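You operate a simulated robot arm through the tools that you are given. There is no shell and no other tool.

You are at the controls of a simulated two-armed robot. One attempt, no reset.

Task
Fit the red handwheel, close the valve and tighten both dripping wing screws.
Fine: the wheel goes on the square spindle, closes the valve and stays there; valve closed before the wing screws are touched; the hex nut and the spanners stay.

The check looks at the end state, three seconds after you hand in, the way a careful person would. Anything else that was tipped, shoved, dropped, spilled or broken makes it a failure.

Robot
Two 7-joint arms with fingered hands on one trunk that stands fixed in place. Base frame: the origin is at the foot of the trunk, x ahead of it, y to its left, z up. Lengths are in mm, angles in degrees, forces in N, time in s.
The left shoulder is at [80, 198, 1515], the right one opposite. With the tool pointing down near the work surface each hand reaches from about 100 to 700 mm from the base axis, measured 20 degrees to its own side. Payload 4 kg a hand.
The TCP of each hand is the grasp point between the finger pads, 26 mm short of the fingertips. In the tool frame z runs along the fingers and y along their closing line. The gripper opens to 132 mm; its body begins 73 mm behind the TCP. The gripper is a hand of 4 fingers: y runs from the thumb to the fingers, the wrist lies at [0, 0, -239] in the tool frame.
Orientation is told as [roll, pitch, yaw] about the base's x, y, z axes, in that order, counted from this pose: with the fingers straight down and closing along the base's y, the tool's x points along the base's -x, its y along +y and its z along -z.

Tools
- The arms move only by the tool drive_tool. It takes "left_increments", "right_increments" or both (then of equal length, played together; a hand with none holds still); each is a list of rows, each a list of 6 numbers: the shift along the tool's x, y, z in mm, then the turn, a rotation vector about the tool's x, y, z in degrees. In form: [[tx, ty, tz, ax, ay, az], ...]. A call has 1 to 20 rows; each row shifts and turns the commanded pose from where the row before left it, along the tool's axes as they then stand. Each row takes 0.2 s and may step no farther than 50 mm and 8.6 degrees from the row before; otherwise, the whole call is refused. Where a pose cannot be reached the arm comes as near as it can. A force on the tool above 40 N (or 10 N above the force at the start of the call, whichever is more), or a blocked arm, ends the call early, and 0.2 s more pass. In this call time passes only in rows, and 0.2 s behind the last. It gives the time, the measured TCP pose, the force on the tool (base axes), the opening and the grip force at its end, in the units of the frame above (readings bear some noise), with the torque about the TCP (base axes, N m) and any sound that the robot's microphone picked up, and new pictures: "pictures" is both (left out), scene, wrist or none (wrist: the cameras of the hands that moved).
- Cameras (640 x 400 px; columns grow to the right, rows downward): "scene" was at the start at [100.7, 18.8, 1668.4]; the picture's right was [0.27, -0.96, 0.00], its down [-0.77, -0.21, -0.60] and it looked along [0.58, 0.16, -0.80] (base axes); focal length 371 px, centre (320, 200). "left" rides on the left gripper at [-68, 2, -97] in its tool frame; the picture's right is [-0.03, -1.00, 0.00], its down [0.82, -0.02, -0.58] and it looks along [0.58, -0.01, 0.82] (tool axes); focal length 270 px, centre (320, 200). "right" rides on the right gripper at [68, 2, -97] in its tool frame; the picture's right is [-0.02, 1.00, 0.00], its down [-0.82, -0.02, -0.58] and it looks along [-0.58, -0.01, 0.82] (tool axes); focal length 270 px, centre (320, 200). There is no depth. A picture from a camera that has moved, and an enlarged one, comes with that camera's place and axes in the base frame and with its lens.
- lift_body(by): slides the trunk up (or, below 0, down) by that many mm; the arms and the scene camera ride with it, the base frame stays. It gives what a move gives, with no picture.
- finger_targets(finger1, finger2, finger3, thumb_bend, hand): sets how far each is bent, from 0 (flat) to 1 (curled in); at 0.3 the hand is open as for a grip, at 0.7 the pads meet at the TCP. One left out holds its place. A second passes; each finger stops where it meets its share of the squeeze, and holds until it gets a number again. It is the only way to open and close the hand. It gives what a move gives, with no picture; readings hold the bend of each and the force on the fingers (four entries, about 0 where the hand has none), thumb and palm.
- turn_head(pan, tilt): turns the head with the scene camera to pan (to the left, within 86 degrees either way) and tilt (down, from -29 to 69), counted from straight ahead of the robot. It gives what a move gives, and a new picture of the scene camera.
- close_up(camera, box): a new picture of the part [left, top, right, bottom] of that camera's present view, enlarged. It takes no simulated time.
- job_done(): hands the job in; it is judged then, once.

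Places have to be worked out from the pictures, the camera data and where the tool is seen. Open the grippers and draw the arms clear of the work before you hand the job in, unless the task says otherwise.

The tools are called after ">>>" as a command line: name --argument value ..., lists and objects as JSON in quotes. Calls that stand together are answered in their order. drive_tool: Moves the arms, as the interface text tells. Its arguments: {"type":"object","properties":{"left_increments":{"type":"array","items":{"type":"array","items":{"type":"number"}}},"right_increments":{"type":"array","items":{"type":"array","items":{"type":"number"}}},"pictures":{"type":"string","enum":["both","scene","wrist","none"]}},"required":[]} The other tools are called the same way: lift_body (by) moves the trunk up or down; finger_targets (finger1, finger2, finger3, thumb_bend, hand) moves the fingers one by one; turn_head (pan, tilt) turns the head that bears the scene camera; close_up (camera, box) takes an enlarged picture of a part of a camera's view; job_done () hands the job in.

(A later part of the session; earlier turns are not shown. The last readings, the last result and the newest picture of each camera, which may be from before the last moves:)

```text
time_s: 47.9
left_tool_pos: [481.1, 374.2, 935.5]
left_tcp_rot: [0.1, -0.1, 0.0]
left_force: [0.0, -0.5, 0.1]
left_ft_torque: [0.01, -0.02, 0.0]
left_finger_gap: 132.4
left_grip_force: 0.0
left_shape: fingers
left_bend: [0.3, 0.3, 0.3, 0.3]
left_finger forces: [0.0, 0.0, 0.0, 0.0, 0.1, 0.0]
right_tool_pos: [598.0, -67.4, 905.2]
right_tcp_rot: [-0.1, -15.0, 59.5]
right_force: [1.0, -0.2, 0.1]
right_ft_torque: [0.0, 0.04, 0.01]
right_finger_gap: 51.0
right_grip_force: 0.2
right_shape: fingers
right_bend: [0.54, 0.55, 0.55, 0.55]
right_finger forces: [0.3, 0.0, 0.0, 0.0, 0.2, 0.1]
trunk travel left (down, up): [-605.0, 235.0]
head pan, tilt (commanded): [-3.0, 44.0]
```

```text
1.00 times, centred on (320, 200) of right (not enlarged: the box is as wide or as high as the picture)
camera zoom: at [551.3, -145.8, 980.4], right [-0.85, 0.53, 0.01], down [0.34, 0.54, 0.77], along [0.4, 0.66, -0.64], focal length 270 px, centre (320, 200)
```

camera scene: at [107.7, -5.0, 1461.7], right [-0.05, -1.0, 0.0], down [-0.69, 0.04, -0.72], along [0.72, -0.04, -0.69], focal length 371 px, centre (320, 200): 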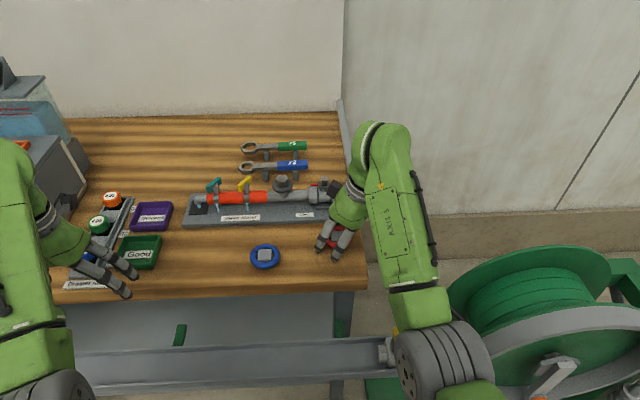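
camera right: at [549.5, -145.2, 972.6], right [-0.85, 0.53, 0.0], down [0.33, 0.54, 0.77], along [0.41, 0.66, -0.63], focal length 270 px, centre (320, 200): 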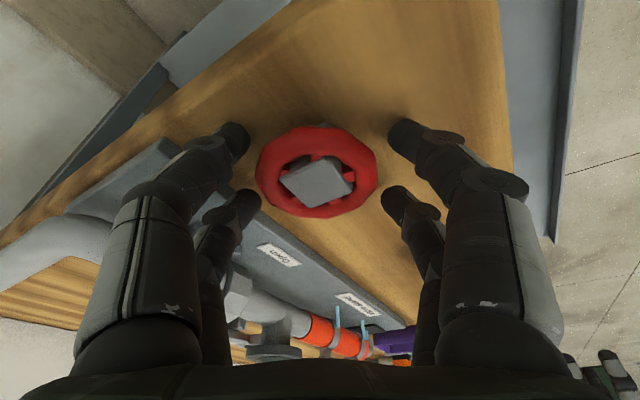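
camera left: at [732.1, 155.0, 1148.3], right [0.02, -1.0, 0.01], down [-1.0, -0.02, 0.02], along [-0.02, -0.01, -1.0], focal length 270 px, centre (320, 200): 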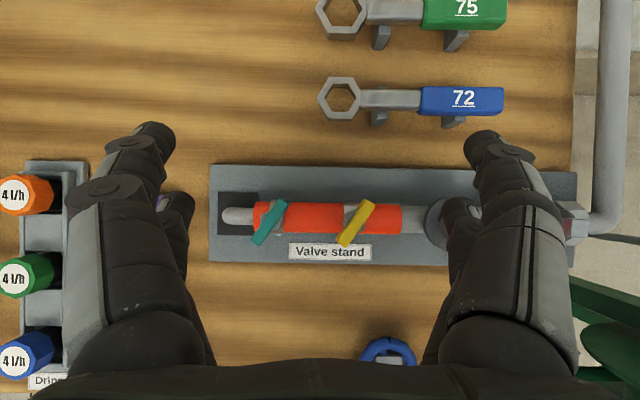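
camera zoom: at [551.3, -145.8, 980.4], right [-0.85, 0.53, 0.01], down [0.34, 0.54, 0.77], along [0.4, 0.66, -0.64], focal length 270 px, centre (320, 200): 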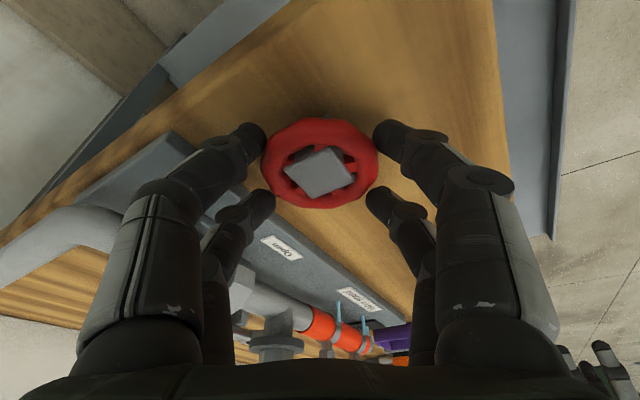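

Finger 1 and the thumb just touch the rim. I lower about 2.5 mm for a deeper hold and then close all four digits onto the rim.

>>> drive_tool --right_increments '[[0.6, 0, 2.4, 0, 0, 0]]' --pictures "none"

>>> finger_targets --hand "right" --finger1 0.62 --finger2 0.62 --finger3 0.62 --thumb_bend 0.62

>>> close_up --camera "right" --box '[220, 90, 420, 215]'

```text
time_s: 48.3
left_tool_pos: [480.7, 374.2, 935.2]
left_tcp_rot: [0.2, -0.2, 0.0]
left_force: [1.0, -0.5, 0.6]
left_ft_torque: [0.01, 0.04, 0.03]
left_finger_gap: 132.6
left_grip_force: 0.1
left_shape: fingers
left_bend: [0.3, 0.3, 0.3, 0.3]
left_finger forces: [0.0, 0.0, 0.1, 0.0, 0.1, 0.0]
right_tool_pos: [597.2, -68.7, 902.2]
right_tcp_rot: [0.0, -15.0, 59.6]
right_force: [-0.1, 0.3, -0.2]
right_ft_torque: [-0.04, -0.02, 0.01]
right_finger_gap: 50.0
right_grip_force: 0.0
right_shape: fingers
right_bend: [0.55, 0.55, 0.55, 0.55]
right_finger forces: [0.1, 0.1, 0.1, 0.1, 0.1, 0.0]
trunk travel left (down, up): [-605.0, 235.0]
head pan, tilt (commanded): [-3.0, 44.0]
```

```text
time_s: 49.3
left_tool_pos: [480.3, 373.6, 936.1]
left_tcp_rot: [0.1, -0.1, 0.0]
left_force: [0.0, -0.3, -0.6]
left_ft_torque: [0.0, -0.04, 0.02]
left_finger_gap: 132.5
left_grip_force: 0.0
left_shape: fingers
left_bend: [0.3, 0.3, 0.3, 0.3]
left_finger forces: [0.1, 0.0, 0.1, 0.0, 0.1, 0.1]
right_tool_pos: [597.7, -68.3, 901.2]
right_tcp_rot: [0.0, -15.0, 59.5]
right_force: [0.4, 0.3, -0.3]
right_ft_torque: [-0.02, -0.03, 0.0]
right_finger_gap: 44.1
right_grip_force: 8.0
right_shape: fingers
right_bend: [0.56, 0.56, 0.57, 0.59]
right_finger forces: [4.1, 4.3, 3.0, 0.1, 5.3, 0.0]
trunk travel left (down, up): [-605.0, 235.0]
head pan, tilt (commanded): [-3.0, 44.0]
```

```text
3.20 times, centred on (320, 152) of right
camera zoom: at [551.1, -145.8, 977.8], right [-0.85, 0.53, 0.01], down [0.34, 0.54, 0.77], along [0.4, 0.66, -0.64], focal length 865 px, centre (320, 352)
```

zoom: 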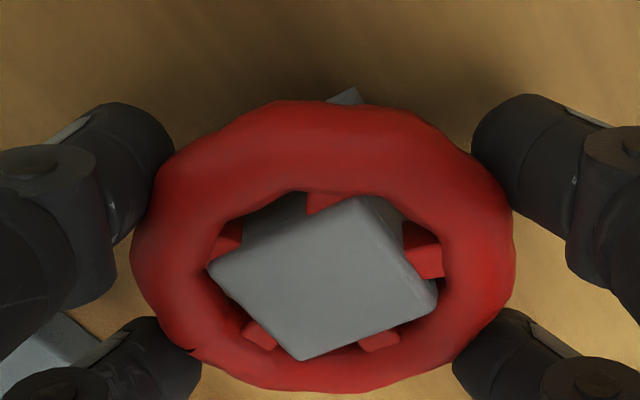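

The rim is held by all four digits (3–5 N each). I raise the squeeze targets for a firmer hold before lifting.

>>> finger_targets --hand "right" --finger1 0.75 --finger2 0.75 --finger3 0.75 --thumb_bend 0.75

>>> close_up --camera "right" --box '[220, 90, 420, 215]'

```text
time_s: 50.3
left_tool_pos: [481.8, 374.7, 936.1]
left_tcp_rot: [0.1, -0.1, -0.1]
left_force: [0.4, 0.4, -0.6]
left_ft_torque: [-0.01, 0.03, 0.03]
left_finger_gap: 132.6
left_grip_force: 0.0
left_shape: fingers
left_bend: [0.3, 0.3, 0.3, 0.3]
left_finger forces: [0.0, 0.1, 0.1, 0.0, 0.0, 0.1]
right_tool_pos: [597.2, -68.2, 901.9]
right_tcp_rot: [0.0, -14.9, 59.5]
right_force: [0.1, -0.8, -0.3]
right_ft_torque: [-0.01, 0.02, -0.01]
right_finger_gap: 40.3
right_grip_force: 25.6
right_shape: fingers
right_bend: [0.55, 0.54, 0.65, 0.67]
right_finger forces: [12.0, 13.9, 9.1, 0.1, 15.1, 0.0]
trunk travel left (down, up): [-605.0, 235.0]
head pan, tilt (commanded): [-3.0, 44.0]
```

```text
3.20 times, centred on (320, 152) of right
camera zoom: at [551.1, -145.8, 977.8], right [-0.85, 0.53, 0.01], down [0.34, 0.54, 0.77], along [0.4, 0.66, -0.64], focal length 865 px, centre (320, 352)
```

zoom: 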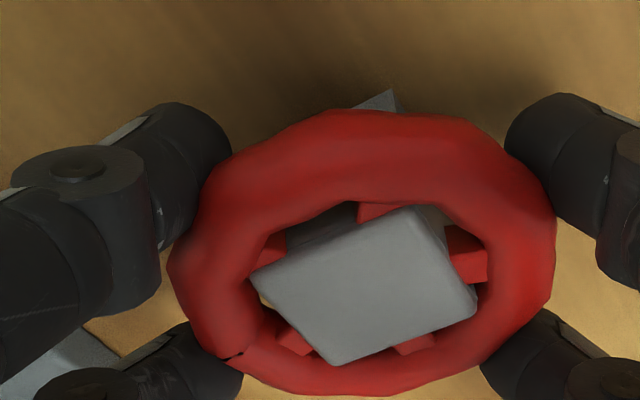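

The stiffer thumb side has pushed the wheel ~6 mm off-centre towards the fingers. I balance the targets (fingers higher, thumb lower) so that it is squeezed back to the centre.

>>> finger_targets --hand "right" --finger1 0.78 --finger2 0.78 --finger3 0.7 --thumb_bend 0.62

>>> close_up --camera "right" --box '[220, 90, 420, 215]'

```text
time_s: 51.3
left_tool_pos: [480.6, 374.2, 935.7]
left_tcp_rot: [0.1, -0.1, 0.0]
left_force: [0.2, -0.3, 0.3]
left_ft_torque: [0.0, 0.05, 0.01]
left_finger_gap: 132.6
left_grip_force: 0.0
left_shape: fingers
left_bend: [0.3, 0.3, 0.3, 0.3]
left_finger forces: [0.0, 0.0, 0.0, 0.0, 0.0, 0.0]
right_tool_pos: [597.0, -68.0, 901.4]
right_tcp_rot: [-0.1, -15.0, 59.4]
right_force: [0.1, 1.0, -0.3]
right_ft_torque: [-0.02, -0.06, -0.01]
right_finger_gap: 39.9
right_grip_force: 20.9
right_shape: fingers
right_bend: [0.66, 0.63, 0.57, 0.58]
right_finger forces: [9.8, 10.3, 12.3, 0.0, 9.5, 0.0]
trunk travel left (down, up): [-605.0, 235.0]
head pan, tilt (commanded): [-3.0, 44.0]
```

```text
3.20 times, centred on (320, 152) of right
camera zoom: at [551.1, -145.8, 977.8], right [-0.85, 0.53, 0.01], down [0.34, 0.54, 0.77], along [0.4, 0.66, -0.64], focal length 865 px, centre (320, 352)
```

zoom: 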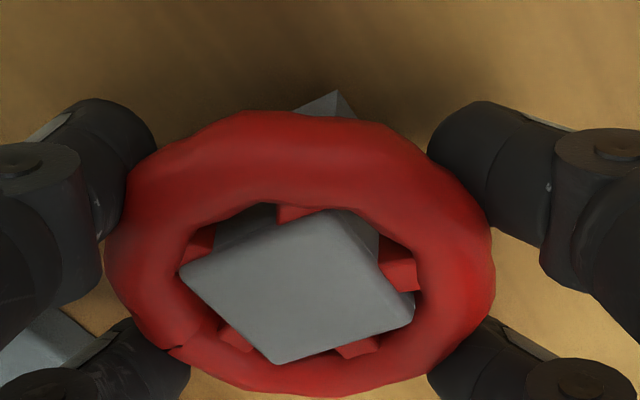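

It swung slightly past centre to the other side. I interpolate the targets to bring the wheel to the middle.

>>> finger_targets --hand "right" --finger1 0.77 --finger2 0.77 --finger3 0.74 --thumb_bend 0.68

>>> close_up --camera "right" --box '[220, 90, 420, 215]'

```text
time_s: 52.3
left_tool_pos: [480.9, 373.6, 935.9]
left_tcp_rot: [0.2, -0.1, 0.0]
left_force: [0.6, 0.2, -0.6]
left_ft_torque: [-0.01, 0.0, -0.01]
left_finger_gap: 132.5
left_grip_force: 0.1
left_shape: fingers
left_bend: [0.3, 0.3, 0.3, 0.3]
left_finger forces: [0.0, 0.1, 0.0, 0.0, 0.1, 0.0]
right_tool_pos: [598.5, -67.5, 902.1]
right_tcp_rot: [0.0, -15.0, 59.5]
right_force: [-0.7, 0.7, -0.7]
right_ft_torque: [-0.06, -0.02, 0.01]
right_finger_gap: 36.3
right_grip_force: 23.7
right_shape: fingers
right_bend: [0.67, 0.62, 0.56, 0.62]
right_finger forces: [10.6, 13.1, 10.0, 0.0, 14.1, 0.0]
trunk travel left (down, up): [-605.0, 235.0]
head pan, tilt (commanded): [-3.0, 44.0]
```

```text
3.20 times, centred on (320, 152) of right
camera zoom: at [551.1, -145.8, 977.8], right [-0.85, 0.53, 0.01], down [0.34, 0.54, 0.77], along [0.4, 0.66, -0.64], focal length 865 px, centre (320, 352)
```

zoom: 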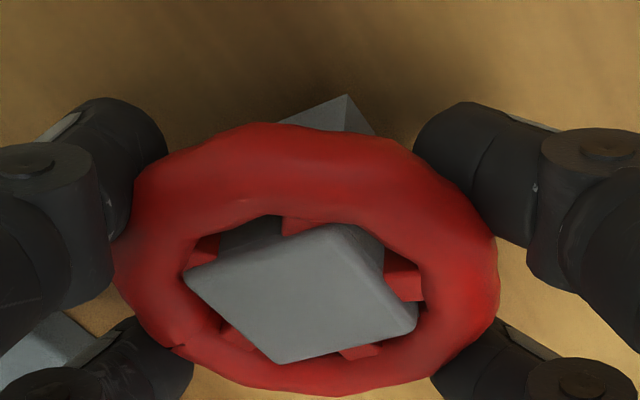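

The near pair squeezes the wheel forward and tips it – too strong for a free-lying wheel. I open again, let it settle flat and look, then re-grip more gently; a strong squeeze can wait until it sits on the spindle.

>>> finger_targets --hand "right" --finger1 0.52 --finger2 0.52 --finger3 0.52 --thumb_bend 0.52

>>> close_up --camera "right" --box '[220, 90, 420, 215]'

```text
time_s: 53.3
left_tool_pos: [481.1, 374.0, 936.3]
left_tcp_rot: [0.1, -0.1, 0.0]
left_force: [-0.6, 0.1, 0.2]
left_ft_torque: [-0.02, 0.0, 0.01]
left_finger_gap: 132.5
left_grip_force: 0.1
left_shape: fingers
left_bend: [0.3, 0.3, 0.3, 0.3]
left_finger forces: [0.0, 0.0, 0.1, 0.0, 0.0, 0.0]
right_tool_pos: [598.0, -68.0, 902.0]
right_tcp_rot: [-0.1, -15.0, 59.6]
right_force: [0.2, -0.3, 0.7]
right_ft_torque: [-0.01, 0.02, 0.02]
right_finger_gap: 58.6
right_grip_force: 0.0
right_shape: fingers
right_bend: [0.52, 0.52, 0.52, 0.52]
right_finger forces: [0.1, 0.0, 0.0, 0.0, 0.0, 0.0]
trunk travel left (down, up): [-605.0, 235.0]
head pan, tilt (commanded): [-3.0, 44.0]
```

```text
3.20 times, centred on (320, 152) of right
camera zoom: at [551.0, -145.8, 977.9], right [-0.85, 0.53, 0.01], down [0.34, 0.54, 0.77], along [0.4, 0.66, -0.64], focal length 865 px, centre (320, 352)
```

zoom: 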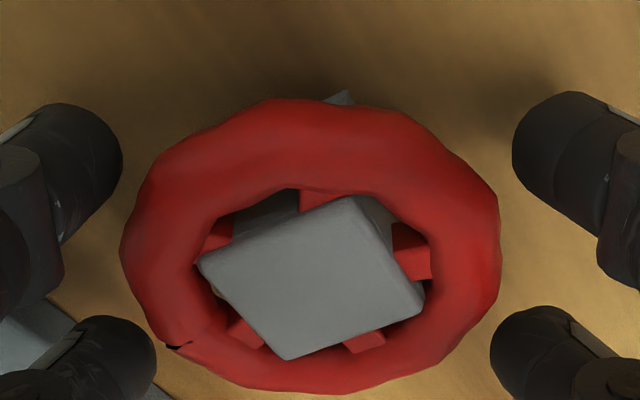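

The wheel lies flat again, centre ≈ (601.2, −65.4), still square. I shift the hand 1.6 mm towards the thumb side to centre it and re-grip gently.

>>> drive_tool --right_increments '[[0, -1.6, 0, 0, 0, 0]]' --pictures "none"

>>> finger_targets --hand "right" --finger1 0.62 --finger2 0.63 --finger3 0.63 --thumb_bend 0.6

>>> close_up --camera "right" --box '[220, 90, 420, 215]'

```text
time_s: 53.7
left_tool_pos: [481.7, 374.2, 936.4]
left_tcp_rot: [0.1, -0.1, -0.1]
left_force: [-0.1, -0.8, -0.6]
left_ft_torque: [0.04, -0.01, -0.01]
left_finger_gap: 132.5
left_grip_force: 0.0
left_shape: fingers
left_bend: [0.3, 0.3, 0.3, 0.3]
left_finger forces: [0.0, 0.1, 0.0, 0.0, 0.0, 0.0]
right_tool_pos: [598.6, -68.5, 902.3]
right_tcp_rot: [-0.1, -15.0, 59.5]
right_force: [0.4, 0.0, -0.3]
right_ft_torque: [-0.01, 0.0, 0.01]
right_finger_gap: 58.6
right_grip_force: 0.1
right_shape: fingers
right_bend: [0.52, 0.52, 0.52, 0.52]
right_finger forces: [0.0, 0.1, 0.0, 0.0, 0.0, 0.0]
trunk travel left (down, up): [-605.0, 235.0]
head pan, tilt (commanded): [-3.0, 44.0]
```

```text
time_s: 54.7
left_tool_pos: [480.6, 373.3, 935.1]
left_tcp_rot: [0.1, -0.2, 0.0]
left_force: [-0.3, 0.3, 0.9]
left_ft_torque: [-0.01, 0.02, -0.01]
left_finger_gap: 132.5
left_grip_force: 0.0
left_shape: fingers
left_bend: [0.3, 0.3, 0.3, 0.3]
left_finger forces: [0.0, 0.0, 0.0, 0.1, 0.1, 0.0]
right_tool_pos: [598.6, -69.4, 902.7]
right_tcp_rot: [-0.1, -15.0, 59.6]
right_force: [-0.1, 0.1, 0.3]
right_ft_torque: [0.02, 0.03, 0.02]
right_finger_gap: 43.7
right_grip_force: 8.1
right_shape: fingers
right_bend: [0.57, 0.57, 0.57, 0.58]
right_finger forces: [3.7, 4.7, 4.2, 0.0, 3.8, 0.0]
trunk travel left (down, up): [-605.0, 235.0]
head pan, tilt (commanded): [-3.0, 44.0]
```

```text
3.20 times, centred on (320, 152) of right
camera zoom: at [552.4, -146.7, 978.0], right [-0.85, 0.53, 0.01], down [0.34, 0.54, 0.77], along [0.4, 0.66, -0.64], focal length 865 px, centre (320, 352)
```

zoom: 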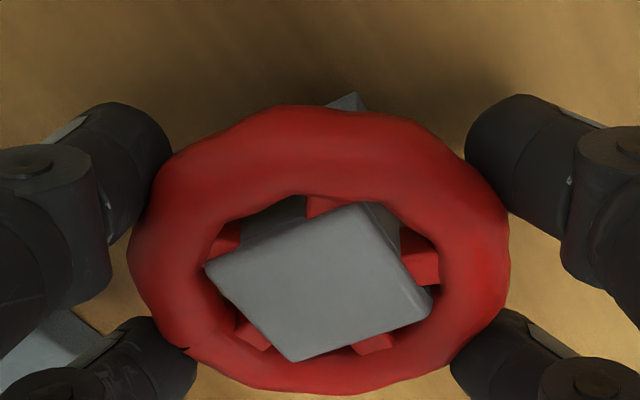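

Balanced hold (about 4 N per digit, wheel centred and level). I lift it 20 mm to test the grip.

>>> drive_tool --right_increments '[[-1.3, 0, -4.8, 0, 0, 0], [-1.3, 0, -4.8, 0, 0, 0], [-1.3, 0, -4.8, 0, 0, 0], [-1.3, 0, -4.8, 0, 0, 0]]' --pictures "wrist"

>>> close_up --camera "right" --box '[220, 90, 420, 215]'

>>> close_up --camera "scene" --box '[300, 200, 380, 250]'

```text
time_s: 55.7
left_tool_pos: [480.7, 374.3, 935.7]
left_tcp_rot: [0.1, -0.1, 0.0]
left_force: [0.2, 0.9, 0.3]
left_ft_torque: [-0.01, 0.0, -0.03]
left_finger_gap: 132.9
left_grip_force: 0.0
left_shape: fingers
left_bend: [0.3, 0.3, 0.3, 0.3]
left_finger forces: [0.0, 0.0, 0.0, 0.1, 0.0, 0.0]
right_tool_pos: [599.8, -68.9, 922.3]
right_tcp_rot: [0.1, -15.0, 59.4]
right_force: [-0.4, -0.2, -0.1]
right_ft_torque: [0.0, 0.0, -0.04]
right_finger_gap: 43.8
right_grip_force: 8.1
right_shape: fingers
right_bend: [0.57, 0.57, 0.57, 0.58]
right_finger forces: [3.7, 4.8, 4.3, 0.0, 3.8, 0.0]
trunk travel left (down, up): [-605.0, 235.0]
head pan, tilt (commanded): [-3.0, 44.0]
camera right: at [553.0, -146.6, 997.6], right [-0.85, 0.53, 0.01], down [0.34, 0.54, 0.77], along [0.4, 0.66, -0.64], focal length 270 px, centre (320, 200)
```

right: 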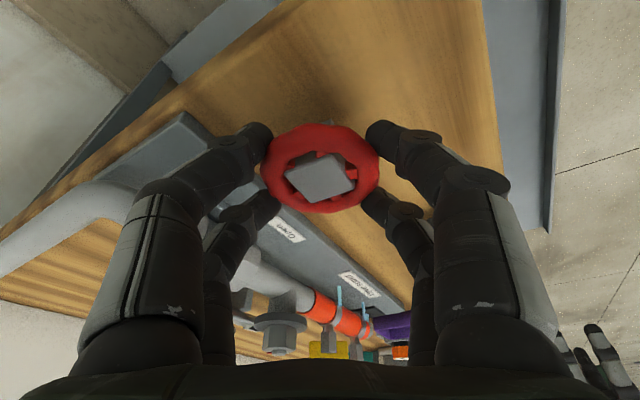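

```text
3.20 times, centred on (320, 152) of right
camera zoom: at [553.0, -146.6, 997.6], right [-0.85, 0.53, 0.01], down [0.34, 0.54, 0.77], along [0.4, 0.66, -0.64], focal length 865 px, centre (320, 352)
```

zoom: 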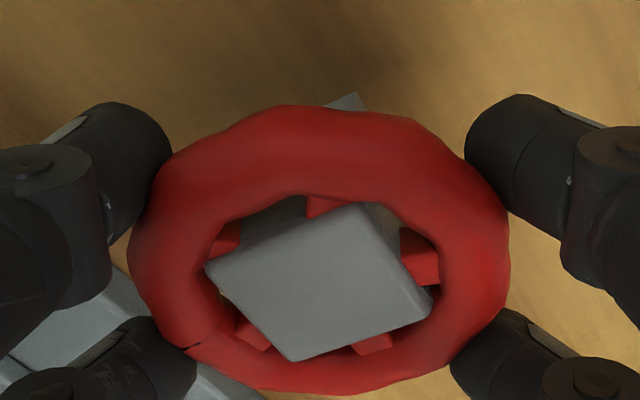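

```text
8.00 times, centred on (340, 225) of scene
camera zoom: at [111.3, -5.2, 1460.9], right [-0.05, -1.0, 0.0], down [-0.69, 0.04, -0.72], along [0.72, -0.04, -0.69], focal length 2967 px, centre (160, 0)
```

zoom: 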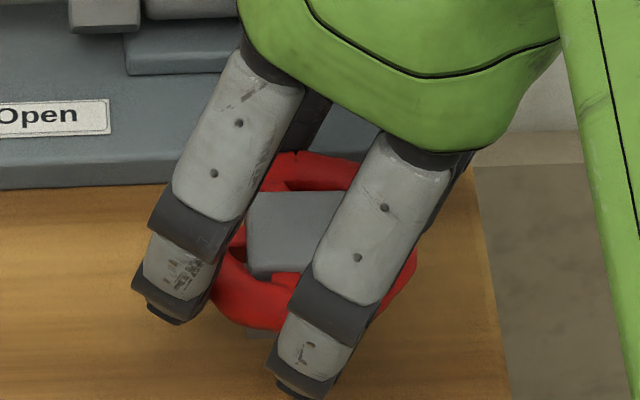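

The wheel rides rigidly with the hand. I enlarge the hub at high zoom to measure its exact place and yaw relative to the hand.

>>> close_up --camera "right" --box '[276, 148, 364, 203]'

>>> close_up --camera "right" --box '[230, 90, 410, 203]'

```text
7.27 times, centred on (320, 176) of right
camera zoom: at [553.0, -146.6, 997.6], right [-0.85, 0.53, 0.01], down [0.34, 0.54, 0.77], along [0.4, 0.66, -0.64], focal length 1966 px, centre (320, 378)
```

zoom: 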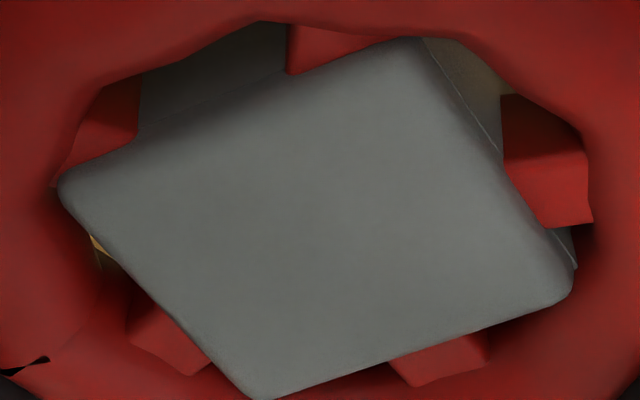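

```text
3.54 times, centred on (320, 146) of right
camera zoom: at [553.0, -146.6, 997.6], right [-0.85, 0.53, 0.01], down [0.34, 0.54, 0.77], along [0.4, 0.66, -0.64], focal length 957 px, centre (320, 389)
```

zoom: 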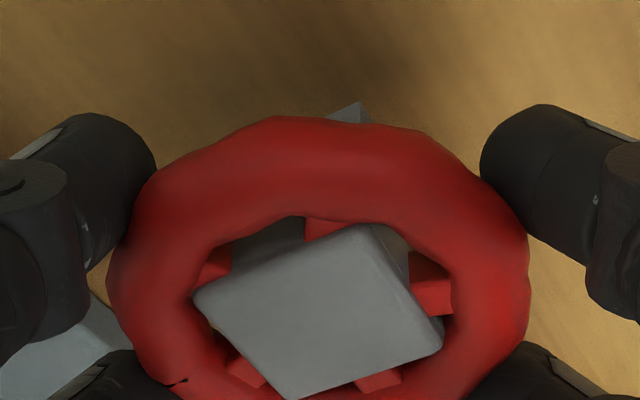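

I cross-check the hub's yaw from the scene camera at high zoom.

>>> close_up --camera "scene" --box '[322, 218, 362, 243]'

>>> close_up --camera "scene" --box '[306, 180, 346, 205]'

```text
16.00 times, centred on (342, 230) of scene
camera zoom: at [111.3, -5.2, 1460.9], right [-0.05, -1.0, 0.0], down [-0.69, 0.04, -0.72], along [0.72, -0.04, -0.69], focal length 5934 px, centre (-32, -288)
```

zoom: 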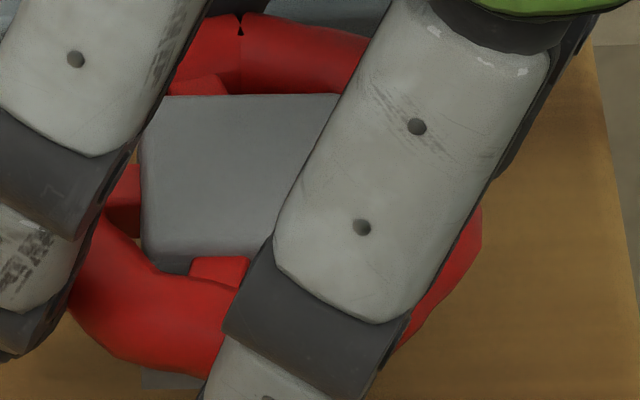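

```text
16.00 times, centred on (326, 192) of scene
camera zoom: at [111.3, -5.2, 1460.9], right [-0.05, -1.0, 0.0], down [-0.69, 0.04, -0.72], along [0.72, -0.04, -0.69], focal length 5934 px, centre (224, 320)
```

zoom: 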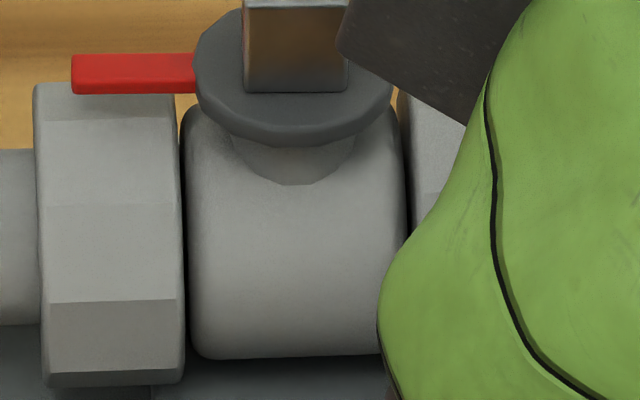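

Hub yaw is about −2.5°, spindle about −1°. I raise the wheel to hover height and carry it over to just short of the spindle axis, with a 1° counter-clockwise correction.

>>> drive_tool --right_increments '[[-4.04, 0, -15.07, 0, 0, 0], [-4.04, 0, -15.07, 0, 0, 0], [-4.04, 0, -15.07, 0, 0, 0], [-4.04, 0, -15.07, 0, 0, 0], [-4.04, 0, -15.07, 0, 0, 0], [-13.76, -16.44, 3.68, 0, 0, 0], [-13.76, -16.44, 3.68, 0, 0, 0], [-13.76, -16.44, 3.68, 0, 0, 0], [-13.76, -16.44, 3.68, 0, 0, 0], [-13.76, -16.44, 3.68, 0, 0, 0], [0, 0, 0, -0.26, 0, -0.97]]' --pictures "both"

>>> close_up --camera "scene" --box '[290, 170, 354, 210]'

```text
time_s: 58.1
left_tool_pos: [481.0, 374.5, 936.6]
left_tcp_rot: [0.2, -0.1, 0.0]
left_force: [-0.6, -0.1, -0.1]
left_ft_torque: [-0.02, 0.02, 0.01]
left_finger_gap: 132.7
left_grip_force: 0.0
left_shape: fingers
left_bend: [0.3, 0.3, 0.3, 0.3]
left_finger forces: [0.0, 0.1, 0.1, 0.1, 0.0, 0.0]
right_tool_pos: [706.5, -49.4, 999.1]
right_tcp_rot: [-0.1, -15.0, 60.6]
right_force: [0.6, -0.3, 0.4]
right_ft_torque: [0.0, 0.01, 0.02]
right_finger_gap: 43.1
right_grip_force: 7.9
right_shape: fingers
right_bend: [0.57, 0.57, 0.57, 0.58]
right_finger forces: [3.8, 4.8, 4.4, 0.0, 3.9, 0.1]
trunk travel left (down, up): [-605.0, 235.0]
head pan, tilt (commanded): [-3.0, 44.0]
camera scene: at [110.9, -5.3, 1460.9], right [-0.05, -1.0, 0.0], down [-0.69, 0.04, -0.72], along [0.72, -0.04, -0.69], focal length 371 px, centre (320, 200)
camera right: at [660.9, -127.8, 1075.6], right [-0.86, 0.51, 0.01], down [0.33, 0.55, 0.77], along [0.39, 0.66, -0.64], focal length 270 px, centre (320, 200)
```

scene: 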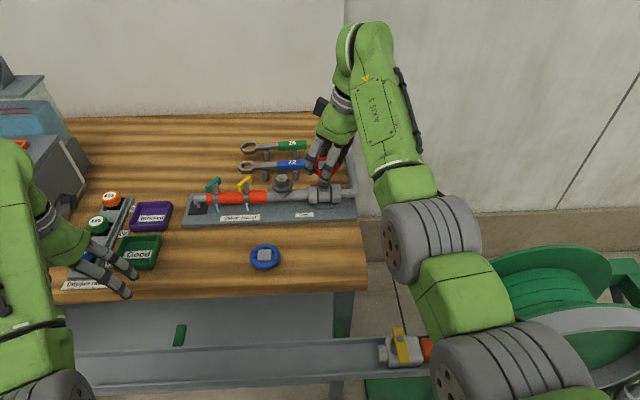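
right: 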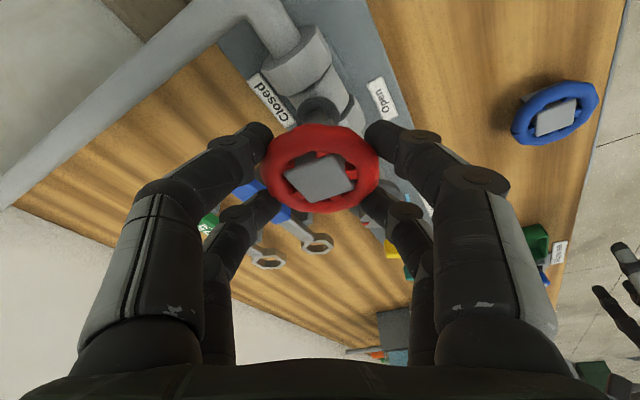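

```text
10.00 times, centred on (322, 190) of scene
camera zoom: at [110.9, -5.3, 1460.9], right [-0.05, -1.0, 0.0], down [-0.69, 0.04, -0.72], along [0.72, -0.04, -0.69], focal length 3709 px, centre (300, 300)
```

zoom: 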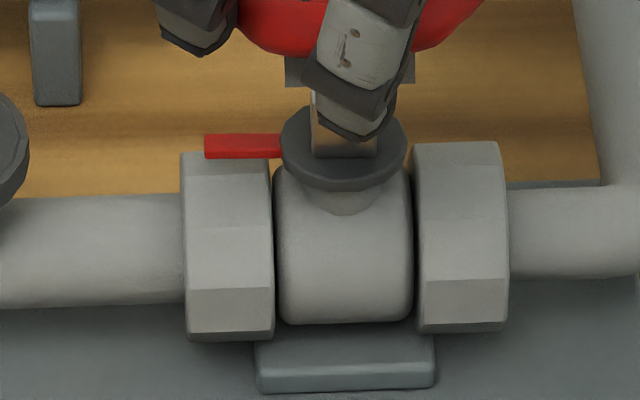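

Hover at TCP (706.5, −49.4, 999): the scene view shows the hub laterally within ~0.5 mm of the spindle; in x it is ~1 mm short. I correct that and lower 10 mm in small steps to feel for the spindle.

>>> drive_tool --right_increments '[[-0.6, -0.7, 0.16, 0, 0, 0], [0.52, 0, 1.93, 0, 0, 0], [0.52, 0, 1.93, 0, 0, 0], [0.52, 0, 1.93, 0, 0, 0], [0.52, 0, 1.93, 0, 0, 0], [0.52, 0, 1.93, 0, 0, 0]]' --pictures "none"

>>> close_up --camera "scene" --box '[306, 165, 354, 195]'

```text
time_s: 59.5
left_tool_pos: [480.8, 373.7, 936.1]
left_tcp_rot: [0.2, 0.0, 0.1]
left_force: [-0.2, 0.2, 0.8]
left_ft_torque: [-0.03, -0.01, 0.0]
left_finger_gap: 132.4
left_grip_force: 0.0
left_shape: fingers
left_bend: [0.3, 0.3, 0.3, 0.3]
left_finger forces: [0.0, 0.0, 0.0, 0.0, 0.0, 0.1]
right_tool_pos: [707.1, -48.7, 989.6]
right_tcp_rot: [0.0, -14.9, 60.6]
right_force: [0.1, 0.1, -2.2]
right_ft_torque: [-0.02, -0.03, 0.0]
right_finger_gap: 43.0
right_grip_force: 8.0
right_shape: fingers
right_bend: [0.57, 0.57, 0.57, 0.58]
right_finger forces: [3.8, 4.8, 4.3, 0.1, 3.9, 0.0]
trunk travel left (down, up): [-605.0, 235.0]
head pan, tilt (commanded): [-3.0, 44.0]
```

```text
13.33 times, centred on (330, 180) of scene
camera zoom: at [111.5, -5.2, 1460.9], right [-0.05, -1.0, 0.0], down [-0.69, 0.04, -0.72], along [0.72, -0.04, -0.69], focal length 4945 px, centre (187, 467)
```

zoom: 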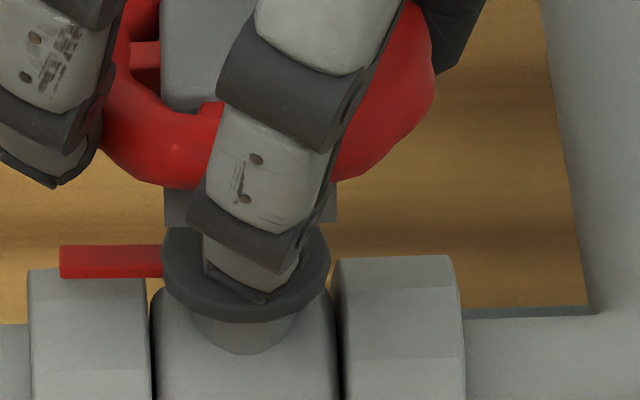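

No contact yet at TCP z≈989.6. I continue down in 2 mm steps.

>>> drive_tool --right_increments '[[0.39, 0, 1.45, 0, 0, 0], [0.39, 0, 1.45, 0, 0, 0], [0.39, 0, 1.45, 0, 0, 0]]' --pictures "none"

>>> close_up --camera "scene" --box '[306, 165, 354, 195]'

```text
time_s: 60.3
left_tool_pos: [480.4, 373.8, 935.7]
left_tcp_rot: [0.0, 0.0, 0.0]
left_force: [0.0, -0.3, 0.2]
left_ft_torque: [-0.02, -0.01, 0.0]
left_finger_gap: 132.4
left_grip_force: 0.1
left_shape: fingers
left_bend: [0.3, 0.3, 0.3, 0.3]
left_finger forces: [0.0, 0.0, 0.1, 0.0, 0.0, 0.0]
right_tool_pos: [706.7, -48.9, 985.1]
right_tcp_rot: [0.0, -15.0, 60.5]
right_force: [0.3, -0.5, -0.3]
right_ft_torque: [0.04, 0.02, -0.01]
right_finger_gap: 43.1
right_grip_force: 8.8
right_shape: fingers
right_bend: [0.57, 0.57, 0.57, 0.58]
right_finger forces: [3.8, 4.8, 4.4, 0.0, 3.8, 0.0]
trunk travel left (down, up): [-605.0, 235.0]
head pan, tilt (commanded): [-3.0, 44.0]
```

```text
13.33 times, centred on (330, 180) of scene
camera zoom: at [111.5, -5.2, 1460.9], right [-0.05, -1.0, 0.0], down [-0.69, 0.04, -0.72], along [0.72, -0.04, -0.69], focal length 4945 px, centre (187, 467)
```

zoom: 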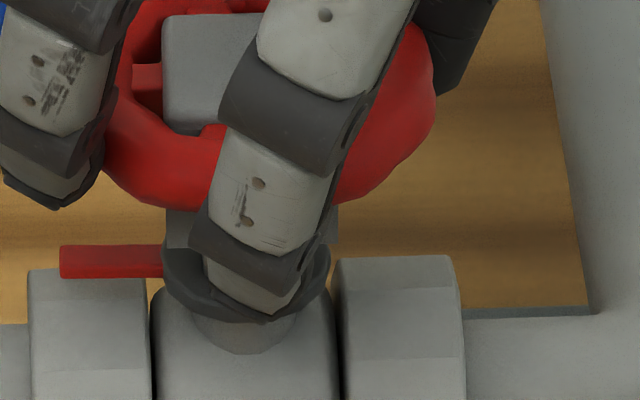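

Still no force at 985, so the socket seems to be sliding over the spindle. I continue in small steps towards the collar.

>>> drive_tool --right_increments '[[0.39, 0, 1.45, 0, 0, 0], [0.39, 0, 1.45, 0, 0, 0], [0.39, 0, 1.45, 0, 0, 0]]' --pictures "none"

>>> close_up --camera "scene" --box '[306, 170, 354, 200]'

```text
time_s: 61.1
left_tool_pos: [480.9, 374.8, 935.7]
left_tcp_rot: [0.1, -0.2, 0.1]
left_force: [0.4, 0.1, 0.0]
left_ft_torque: [-0.01, -0.01, -0.02]
left_finger_gap: 132.7
left_grip_force: 0.0
left_shape: fingers
left_bend: [0.3, 0.3, 0.3, 0.3]
left_finger forces: [0.0, 0.0, 0.1, 0.1, 0.0, 0.0]
right_tool_pos: [706.3, -48.4, 979.8]
right_tcp_rot: [-0.2, -15.0, 60.5]
right_force: [0.9, 0.4, 0.4]
right_ft_torque: [0.0, 0.02, 0.04]
right_finger_gap: 43.2
right_grip_force: 8.4
right_shape: fingers
right_bend: [0.57, 0.57, 0.57, 0.58]
right_finger forces: [3.7, 4.7, 4.5, 0.0, 3.9, 0.1]
trunk travel left (down, up): [-605.0, 235.0]
head pan, tilt (commanded): [-3.0, 44.0]
```

```text
13.33 times, centred on (330, 185) of scene
camera zoom: at [111.5, -5.2, 1460.9], right [-0.05, -1.0, 0.0], down [-0.69, 0.04, -0.72], along [0.72, -0.04, -0.69], focal length 4945 px, centre (187, 400)
```

zoom: 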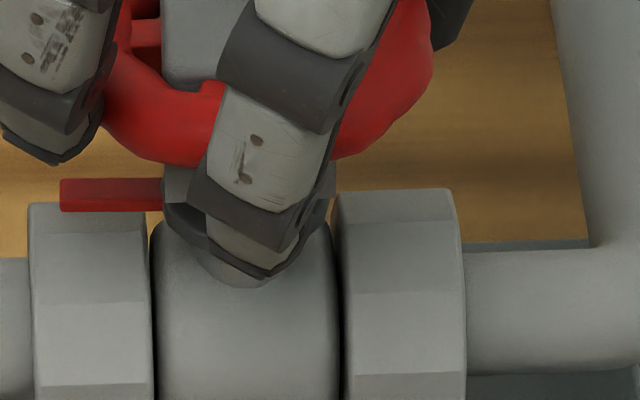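

z≈979.8 with no resistance; the hub is close to the collar. Three more 1.3 mm steps to seat it.

>>> drive_tool --right_increments '[[0.34, 0, 1.26, 0, 0, 0], [0.34, 0, 1.26, 0, 0, 0], [0.34, 0, 1.26, 0, 0, 0]]' --pictures "wrist"

>>> close_up --camera "scene" --box '[306, 170, 354, 200]'

```text
time_s: 61.9
left_tool_pos: [481.3, 374.4, 936.0]
left_tcp_rot: [0.1, -0.1, 0.0]
left_force: [-0.3, 0.2, -0.8]
left_ft_torque: [0.05, 0.0, 0.01]
left_finger_gap: 132.4
left_grip_force: 0.1
left_shape: fingers
left_bend: [0.3, 0.3, 0.3, 0.3]
left_finger forces: [0.0, 0.0, 0.1, 0.0, 0.0, 0.0]
right_tool_pos: [706.1, -48.7, 977.8]
right_tcp_rot: [0.0, -15.1, 60.7]
right_force: [-1.3, 0.6, 0.3]
right_ft_torque: [0.02, 0.04, 0.04]
right_finger_gap: 42.9
right_grip_force: 9.2
right_shape: fingers
right_bend: [0.57, 0.57, 0.57, 0.58]
right_finger forces: [3.8, 4.9, 4.4, 0.0, 4.0, 0.0]
trunk travel left (down, up): [-605.0, 235.0]
head pan, tilt (commanded): [-3.0, 44.0]
camera right: at [661.8, -127.2, 1053.0], right [-0.86, 0.51, 0.01], down [0.33, 0.55, 0.77], along [0.39, 0.66, -0.64], focal length 270 px, centre (320, 200)
```

right: 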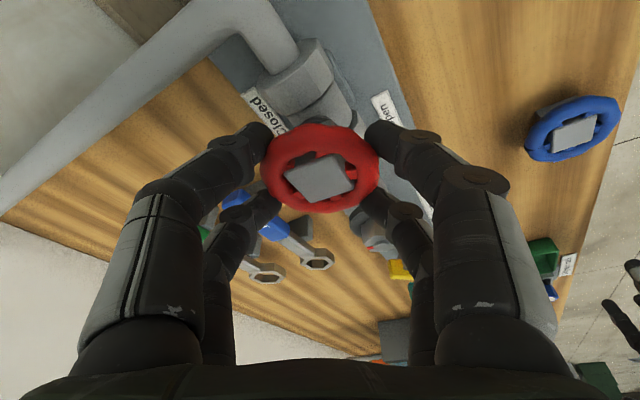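

```text
13.33 times, centred on (330, 185) of scene
camera zoom: at [111.5, -5.2, 1460.9], right [-0.05, -1.0, 0.0], down [-0.69, 0.04, -0.72], along [0.72, -0.04, -0.69], focal length 4945 px, centre (187, 400)
```

zoom: 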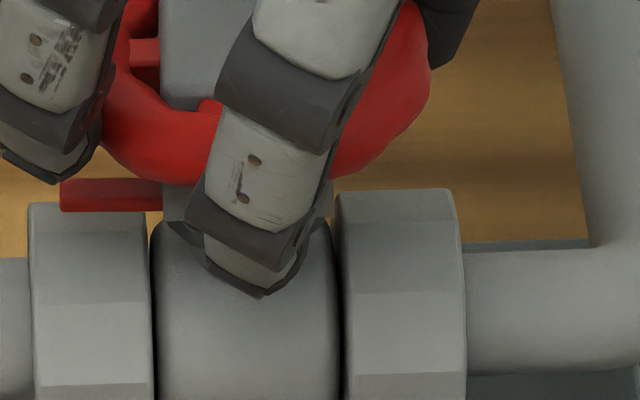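

The hub is almost down on the collar. I go on in 1 mm steps until I feel contact.

>>> drive_tool --right_increments '[[0.26, 0, 0.97, 0, 0, 0], [0.26, 0, 0.97, 0, 0, 0], [0.26, 0, 0.97, 0, 0, 0]]' --pictures "none"

>>> close_up --camera "scene" --box '[306, 170, 354, 200]'

```text
time_s: 62.7
left_tool_pos: [482.2, 374.2, 935.1]
left_tcp_rot: [0.1, -0.2, 0.0]
left_force: [0.1, 0.4, 0.5]
left_ft_torque: [-0.02, -0.01, -0.03]
left_finger_gap: 132.7
left_grip_force: 0.1
left_shape: fingers
left_bend: [0.3, 0.3, 0.3, 0.3]
left_finger forces: [0.0, 0.0, 0.0, 0.0, 0.0, 0.1]
right_tool_pos: [706.7, -49.5, 973.8]
right_tcp_rot: [0.0, -15.0, 60.5]
right_force: [0.2, -0.9, 0.2]
right_ft_torque: [0.0, 0.0, 0.0]
right_finger_gap: 43.0
right_grip_force: 9.2
right_shape: fingers
right_bend: [0.57, 0.57, 0.57, 0.58]
right_finger forces: [3.7, 4.7, 4.3, 0.0, 3.9, 0.1]
trunk travel left (down, up): [-605.0, 235.0]
head pan, tilt (commanded): [-3.0, 44.0]
```

```text
13.33 times, centred on (330, 185) of scene
camera zoom: at [111.5, -5.2, 1460.9], right [-0.05, -1.0, 0.0], down [-0.69, 0.04, -0.72], along [0.72, -0.04, -0.69], focal length 4945 px, centre (187, 400)
```

zoom: 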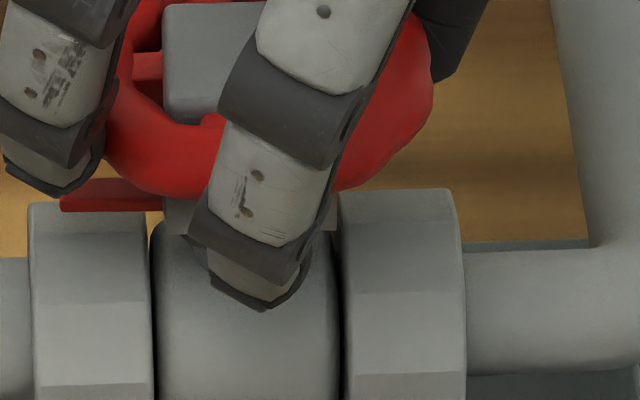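

No contact force yet at 973.8; measurement slack of a couple of mm is plausible. Two more 1 mm steps.

>>> drive_tool --right_increments '[[0.26, 0, 0.97, 0, 0, 0], [0.26, 0, 0.97, 0, 0, 0]]' --pictures "none"

>>> close_up --camera "right" --box '[220, 40, 460, 190]'

```text
time_s: 63.3
left_tool_pos: [481.2, 372.8, 936.3]
left_tcp_rot: [0.1, -0.1, 0.0]
left_force: [-0.4, -0.6, 0.0]
left_ft_torque: [-0.02, 0.01, -0.02]
left_finger_gap: 132.6
left_grip_force: 0.1
left_shape: fingers
left_bend: [0.3, 0.3, 0.3, 0.3]
left_finger forces: [0.1, 0.0, 0.1, 0.0, 0.0, 0.1]
right_tool_pos: [706.4, -49.1, 972.2]
right_tcp_rot: [-0.1, -14.9, 60.6]
right_force: [0.0, -0.8, -0.6]
right_ft_torque: [0.04, 0.0, 0.03]
right_finger_gap: 42.9
right_grip_force: 8.6
right_shape: fingers
right_bend: [0.57, 0.57, 0.57, 0.58]
right_finger forces: [3.9, 4.8, 4.5, 0.0, 3.8, 0.1]
trunk travel left (down, up): [-605.0, 235.0]
head pan, tilt (commanded): [-3.0, 44.0]
```

```text
2.67 times, centred on (340, 115) of right
camera zoom: at [661.7, -127.6, 1048.2], right [-0.86, 0.51, 0.01], down [0.33, 0.55, 0.77], along [0.39, 0.66, -0.64], focal length 721 px, centre (267, 427)
```

zoom: 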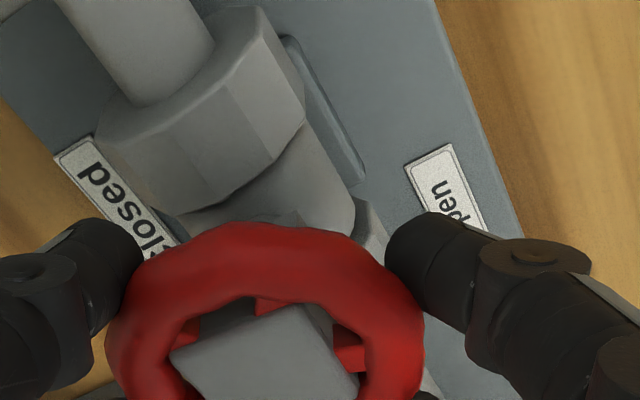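

Wheel unmoved in the hand, still no contact. I keep lowering in 1 mm steps.

>>> drive_tool --right_increments '[[0.26, 0, 0.97, 0, 0, 0], [0.26, 0, 0.97, 0, 0, 0], [0.26, 0, 0.97, 0, 0, 0]]' --pictures "none"

>>> close_up --camera "scene" --box '[306, 170, 354, 200]'

```text
time_s: 64.1
left_tool_pos: [480.4, 374.1, 937.4]
left_tcp_rot: [0.1, -0.1, -0.1]
left_force: [0.3, 0.1, 0.1]
left_ft_torque: [-0.03, 0.02, -0.02]
left_finger_gap: 132.7
left_grip_force: 0.2
left_shape: fingers
left_bend: [0.3, 0.3, 0.3, 0.3]
left_finger forces: [0.0, 0.0, 0.0, 0.0, 0.0, 0.1]
right_tool_pos: [706.0, -48.6, 970.9]
right_tcp_rot: [-0.2, -15.1, 60.7]
right_force: [-0.3, -0.5, 5.8]
right_ft_torque: [0.05, -0.11, 0.01]
right_finger_gap: 43.1
right_grip_force: 8.8
right_shape: fingers
right_bend: [0.57, 0.58, 0.58, 0.58]
right_finger forces: [3.7, 5.3, 5.0, 0.1, 3.7, 0.0]
trunk travel left (down, up): [-605.0, 235.0]
head pan, tilt (commanded): [-3.0, 44.0]
```

```text
13.33 times, centred on (330, 185) of scene
camera zoom: at [110.1, -5.2, 1461.1], right [-0.05, -1.0, 0.0], down [-0.69, 0.04, -0.72], along [0.72, -0.04, -0.69], focal length 4945 px, centre (187, 400)
```

zoom: 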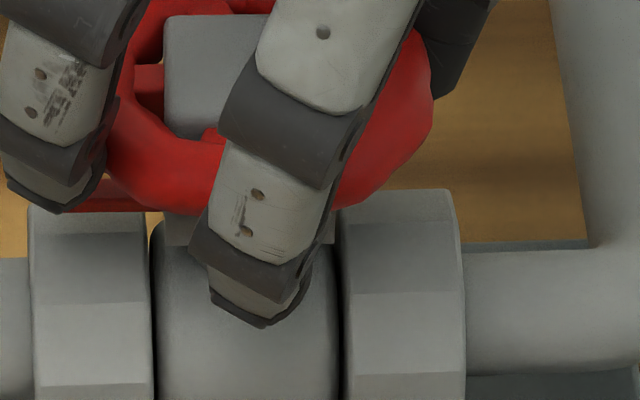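

Contact: 5.8 N upward at TCP z≈971, about 15 mm below where the spindle top would have stopped it, so the hub is seated on the collar. Now the spindle holds the wheel, I tighten the grip.

>>> finger_targets --hand "right" --finger1 0.74 --finger2 0.75 --finger3 0.73 --thumb_bend 0.65

>>> close_up --camera "right" --box '[220, 40, 460, 190]'

```text
time_s: 65.1
left_tool_pos: [480.8, 374.2, 935.6]
left_tcp_rot: [0.2, 0.0, 0.0]
left_force: [1.0, -0.8, -0.1]
left_ft_torque: [0.0, 0.02, 0.01]
left_finger_gap: 132.3
left_grip_force: 0.0
left_shape: fingers
left_bend: [0.3, 0.3, 0.3, 0.3]
left_finger forces: [0.1, 0.0, 0.1, 0.0, 0.1, 0.1]
right_tool_pos: [705.3, -49.0, 969.1]
right_tcp_rot: [-0.2, -15.0, 60.7]
right_force: [0.0, -0.1, 5.9]
right_ft_torque: [0.04, -0.13, -0.02]
right_finger_gap: 39.7
right_grip_force: 20.9
right_shape: fingers
right_bend: [0.6, 0.6, 0.59, 0.61]
right_finger forces: [9.7, 11.4, 11.3, 0.0, 9.7, 0.0]
trunk travel left (down, up): [-605.0, 235.0]
head pan, tilt (commanded): [-3.0, 44.0]
```

```text
2.67 times, centred on (340, 115) of right
camera zoom: at [661.4, -127.6, 1045.8], right [-0.86, 0.51, 0.0], down [0.33, 0.55, 0.77], along [0.39, 0.66, -0.64], focal length 721 px, centre (267, 427)
```

zoom: 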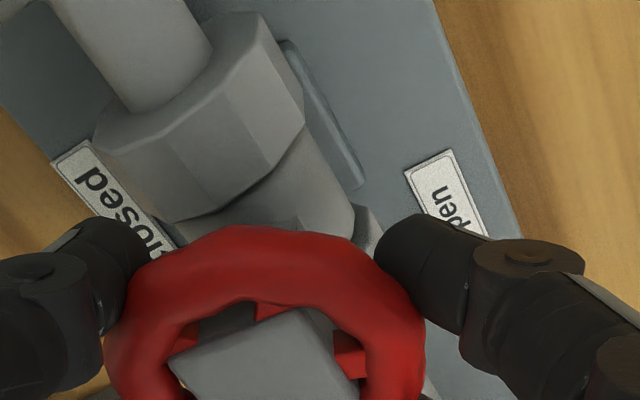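

Firm, balanced grip (≈10 N per digit). I start turning clockwise about the spindle axis, 15° first, and check the pointer and torque.

>>> drive_tool --right_increments '[[0, 0.48, 0, 1.29, 0, 4.83], [0, 0.48, 0, 1.29, 0, 4.83], [0, 0.48, 0, 1.29, 0, 4.83]]' --pictures "scene"

>>> close_up --camera "scene" --box '[290, 165, 354, 205]'

>>> close_up --camera "right" --box '[220, 60, 460, 210]'

```text
time_s: 65.9
left_tool_pos: [479.0, 373.8, 936.3]
left_tcp_rot: [0.0, -0.1, 0.0]
left_force: [1.1, 0.4, -0.3]
left_ft_torque: [0.02, 0.01, -0.01]
left_finger_gap: 132.7
left_grip_force: 0.1
left_shape: fingers
left_bend: [0.3, 0.3, 0.3, 0.3]
left_finger forces: [0.0, 0.0, 0.0, 0.1, 0.0, 0.1]
right_tool_pos: [705.0, -48.3, 969.8]
right_tcp_rot: [-0.2, -15.2, 45.5]
right_force: [1.7, 0.2, 6.8]
right_ft_torque: [0.05, -0.18, 0.0]
right_finger_gap: 39.6
right_grip_force: 20.5
right_shape: fingers
right_bend: [0.61, 0.6, 0.59, 0.61]
right_finger forces: [9.5, 11.3, 11.9, 0.1, 9.5, 0.0]
trunk travel left (down, up): [-605.0, 235.0]
head pan, tilt (commanded): [-3.0, 44.0]
camera scene: at [110.6, -4.7, 1461.0], right [-0.05, -1.0, 0.0], down [-0.69, 0.04, -0.72], along [0.72, -0.04, -0.69], focal length 371 px, centre (320, 200)
```

scene: 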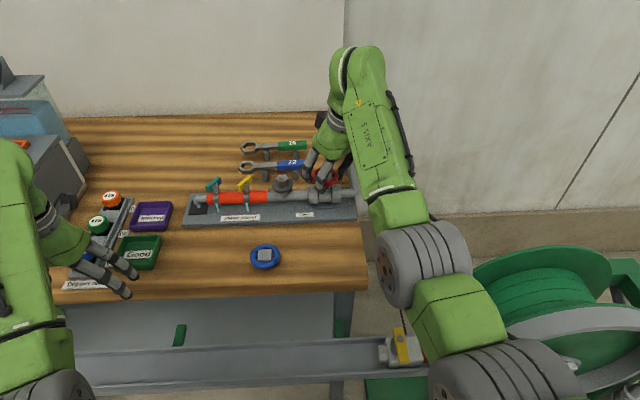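

```text
10.00 times, centred on (322, 185) of scene
camera zoom: at [110.6, -4.7, 1461.0], right [-0.05, -1.0, 0.0], down [-0.69, 0.04, -0.72], along [0.72, -0.04, -0.69], focal length 3709 px, centre (300, 350)
```

zoom: 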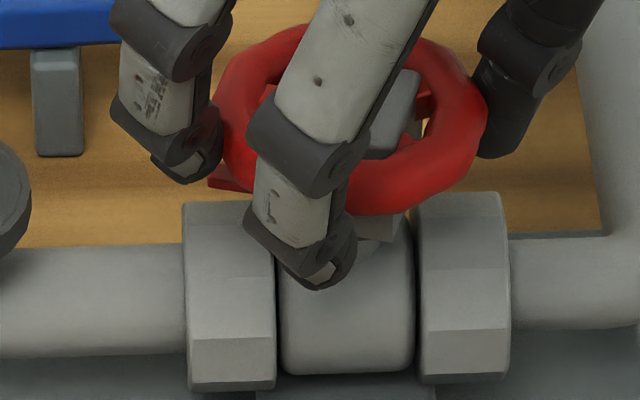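

```text
2.67 times, centred on (340, 135) of right
camera zoom: at [641.4, -111.5, 1045.5], right [-0.7, 0.72, 0.0], down [0.46, 0.44, 0.77], along [0.55, 0.54, -0.64], focal length 721 px, centre (267, 373)
```

zoom: 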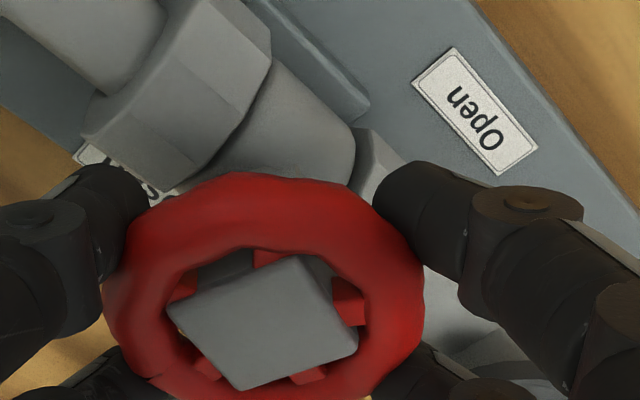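

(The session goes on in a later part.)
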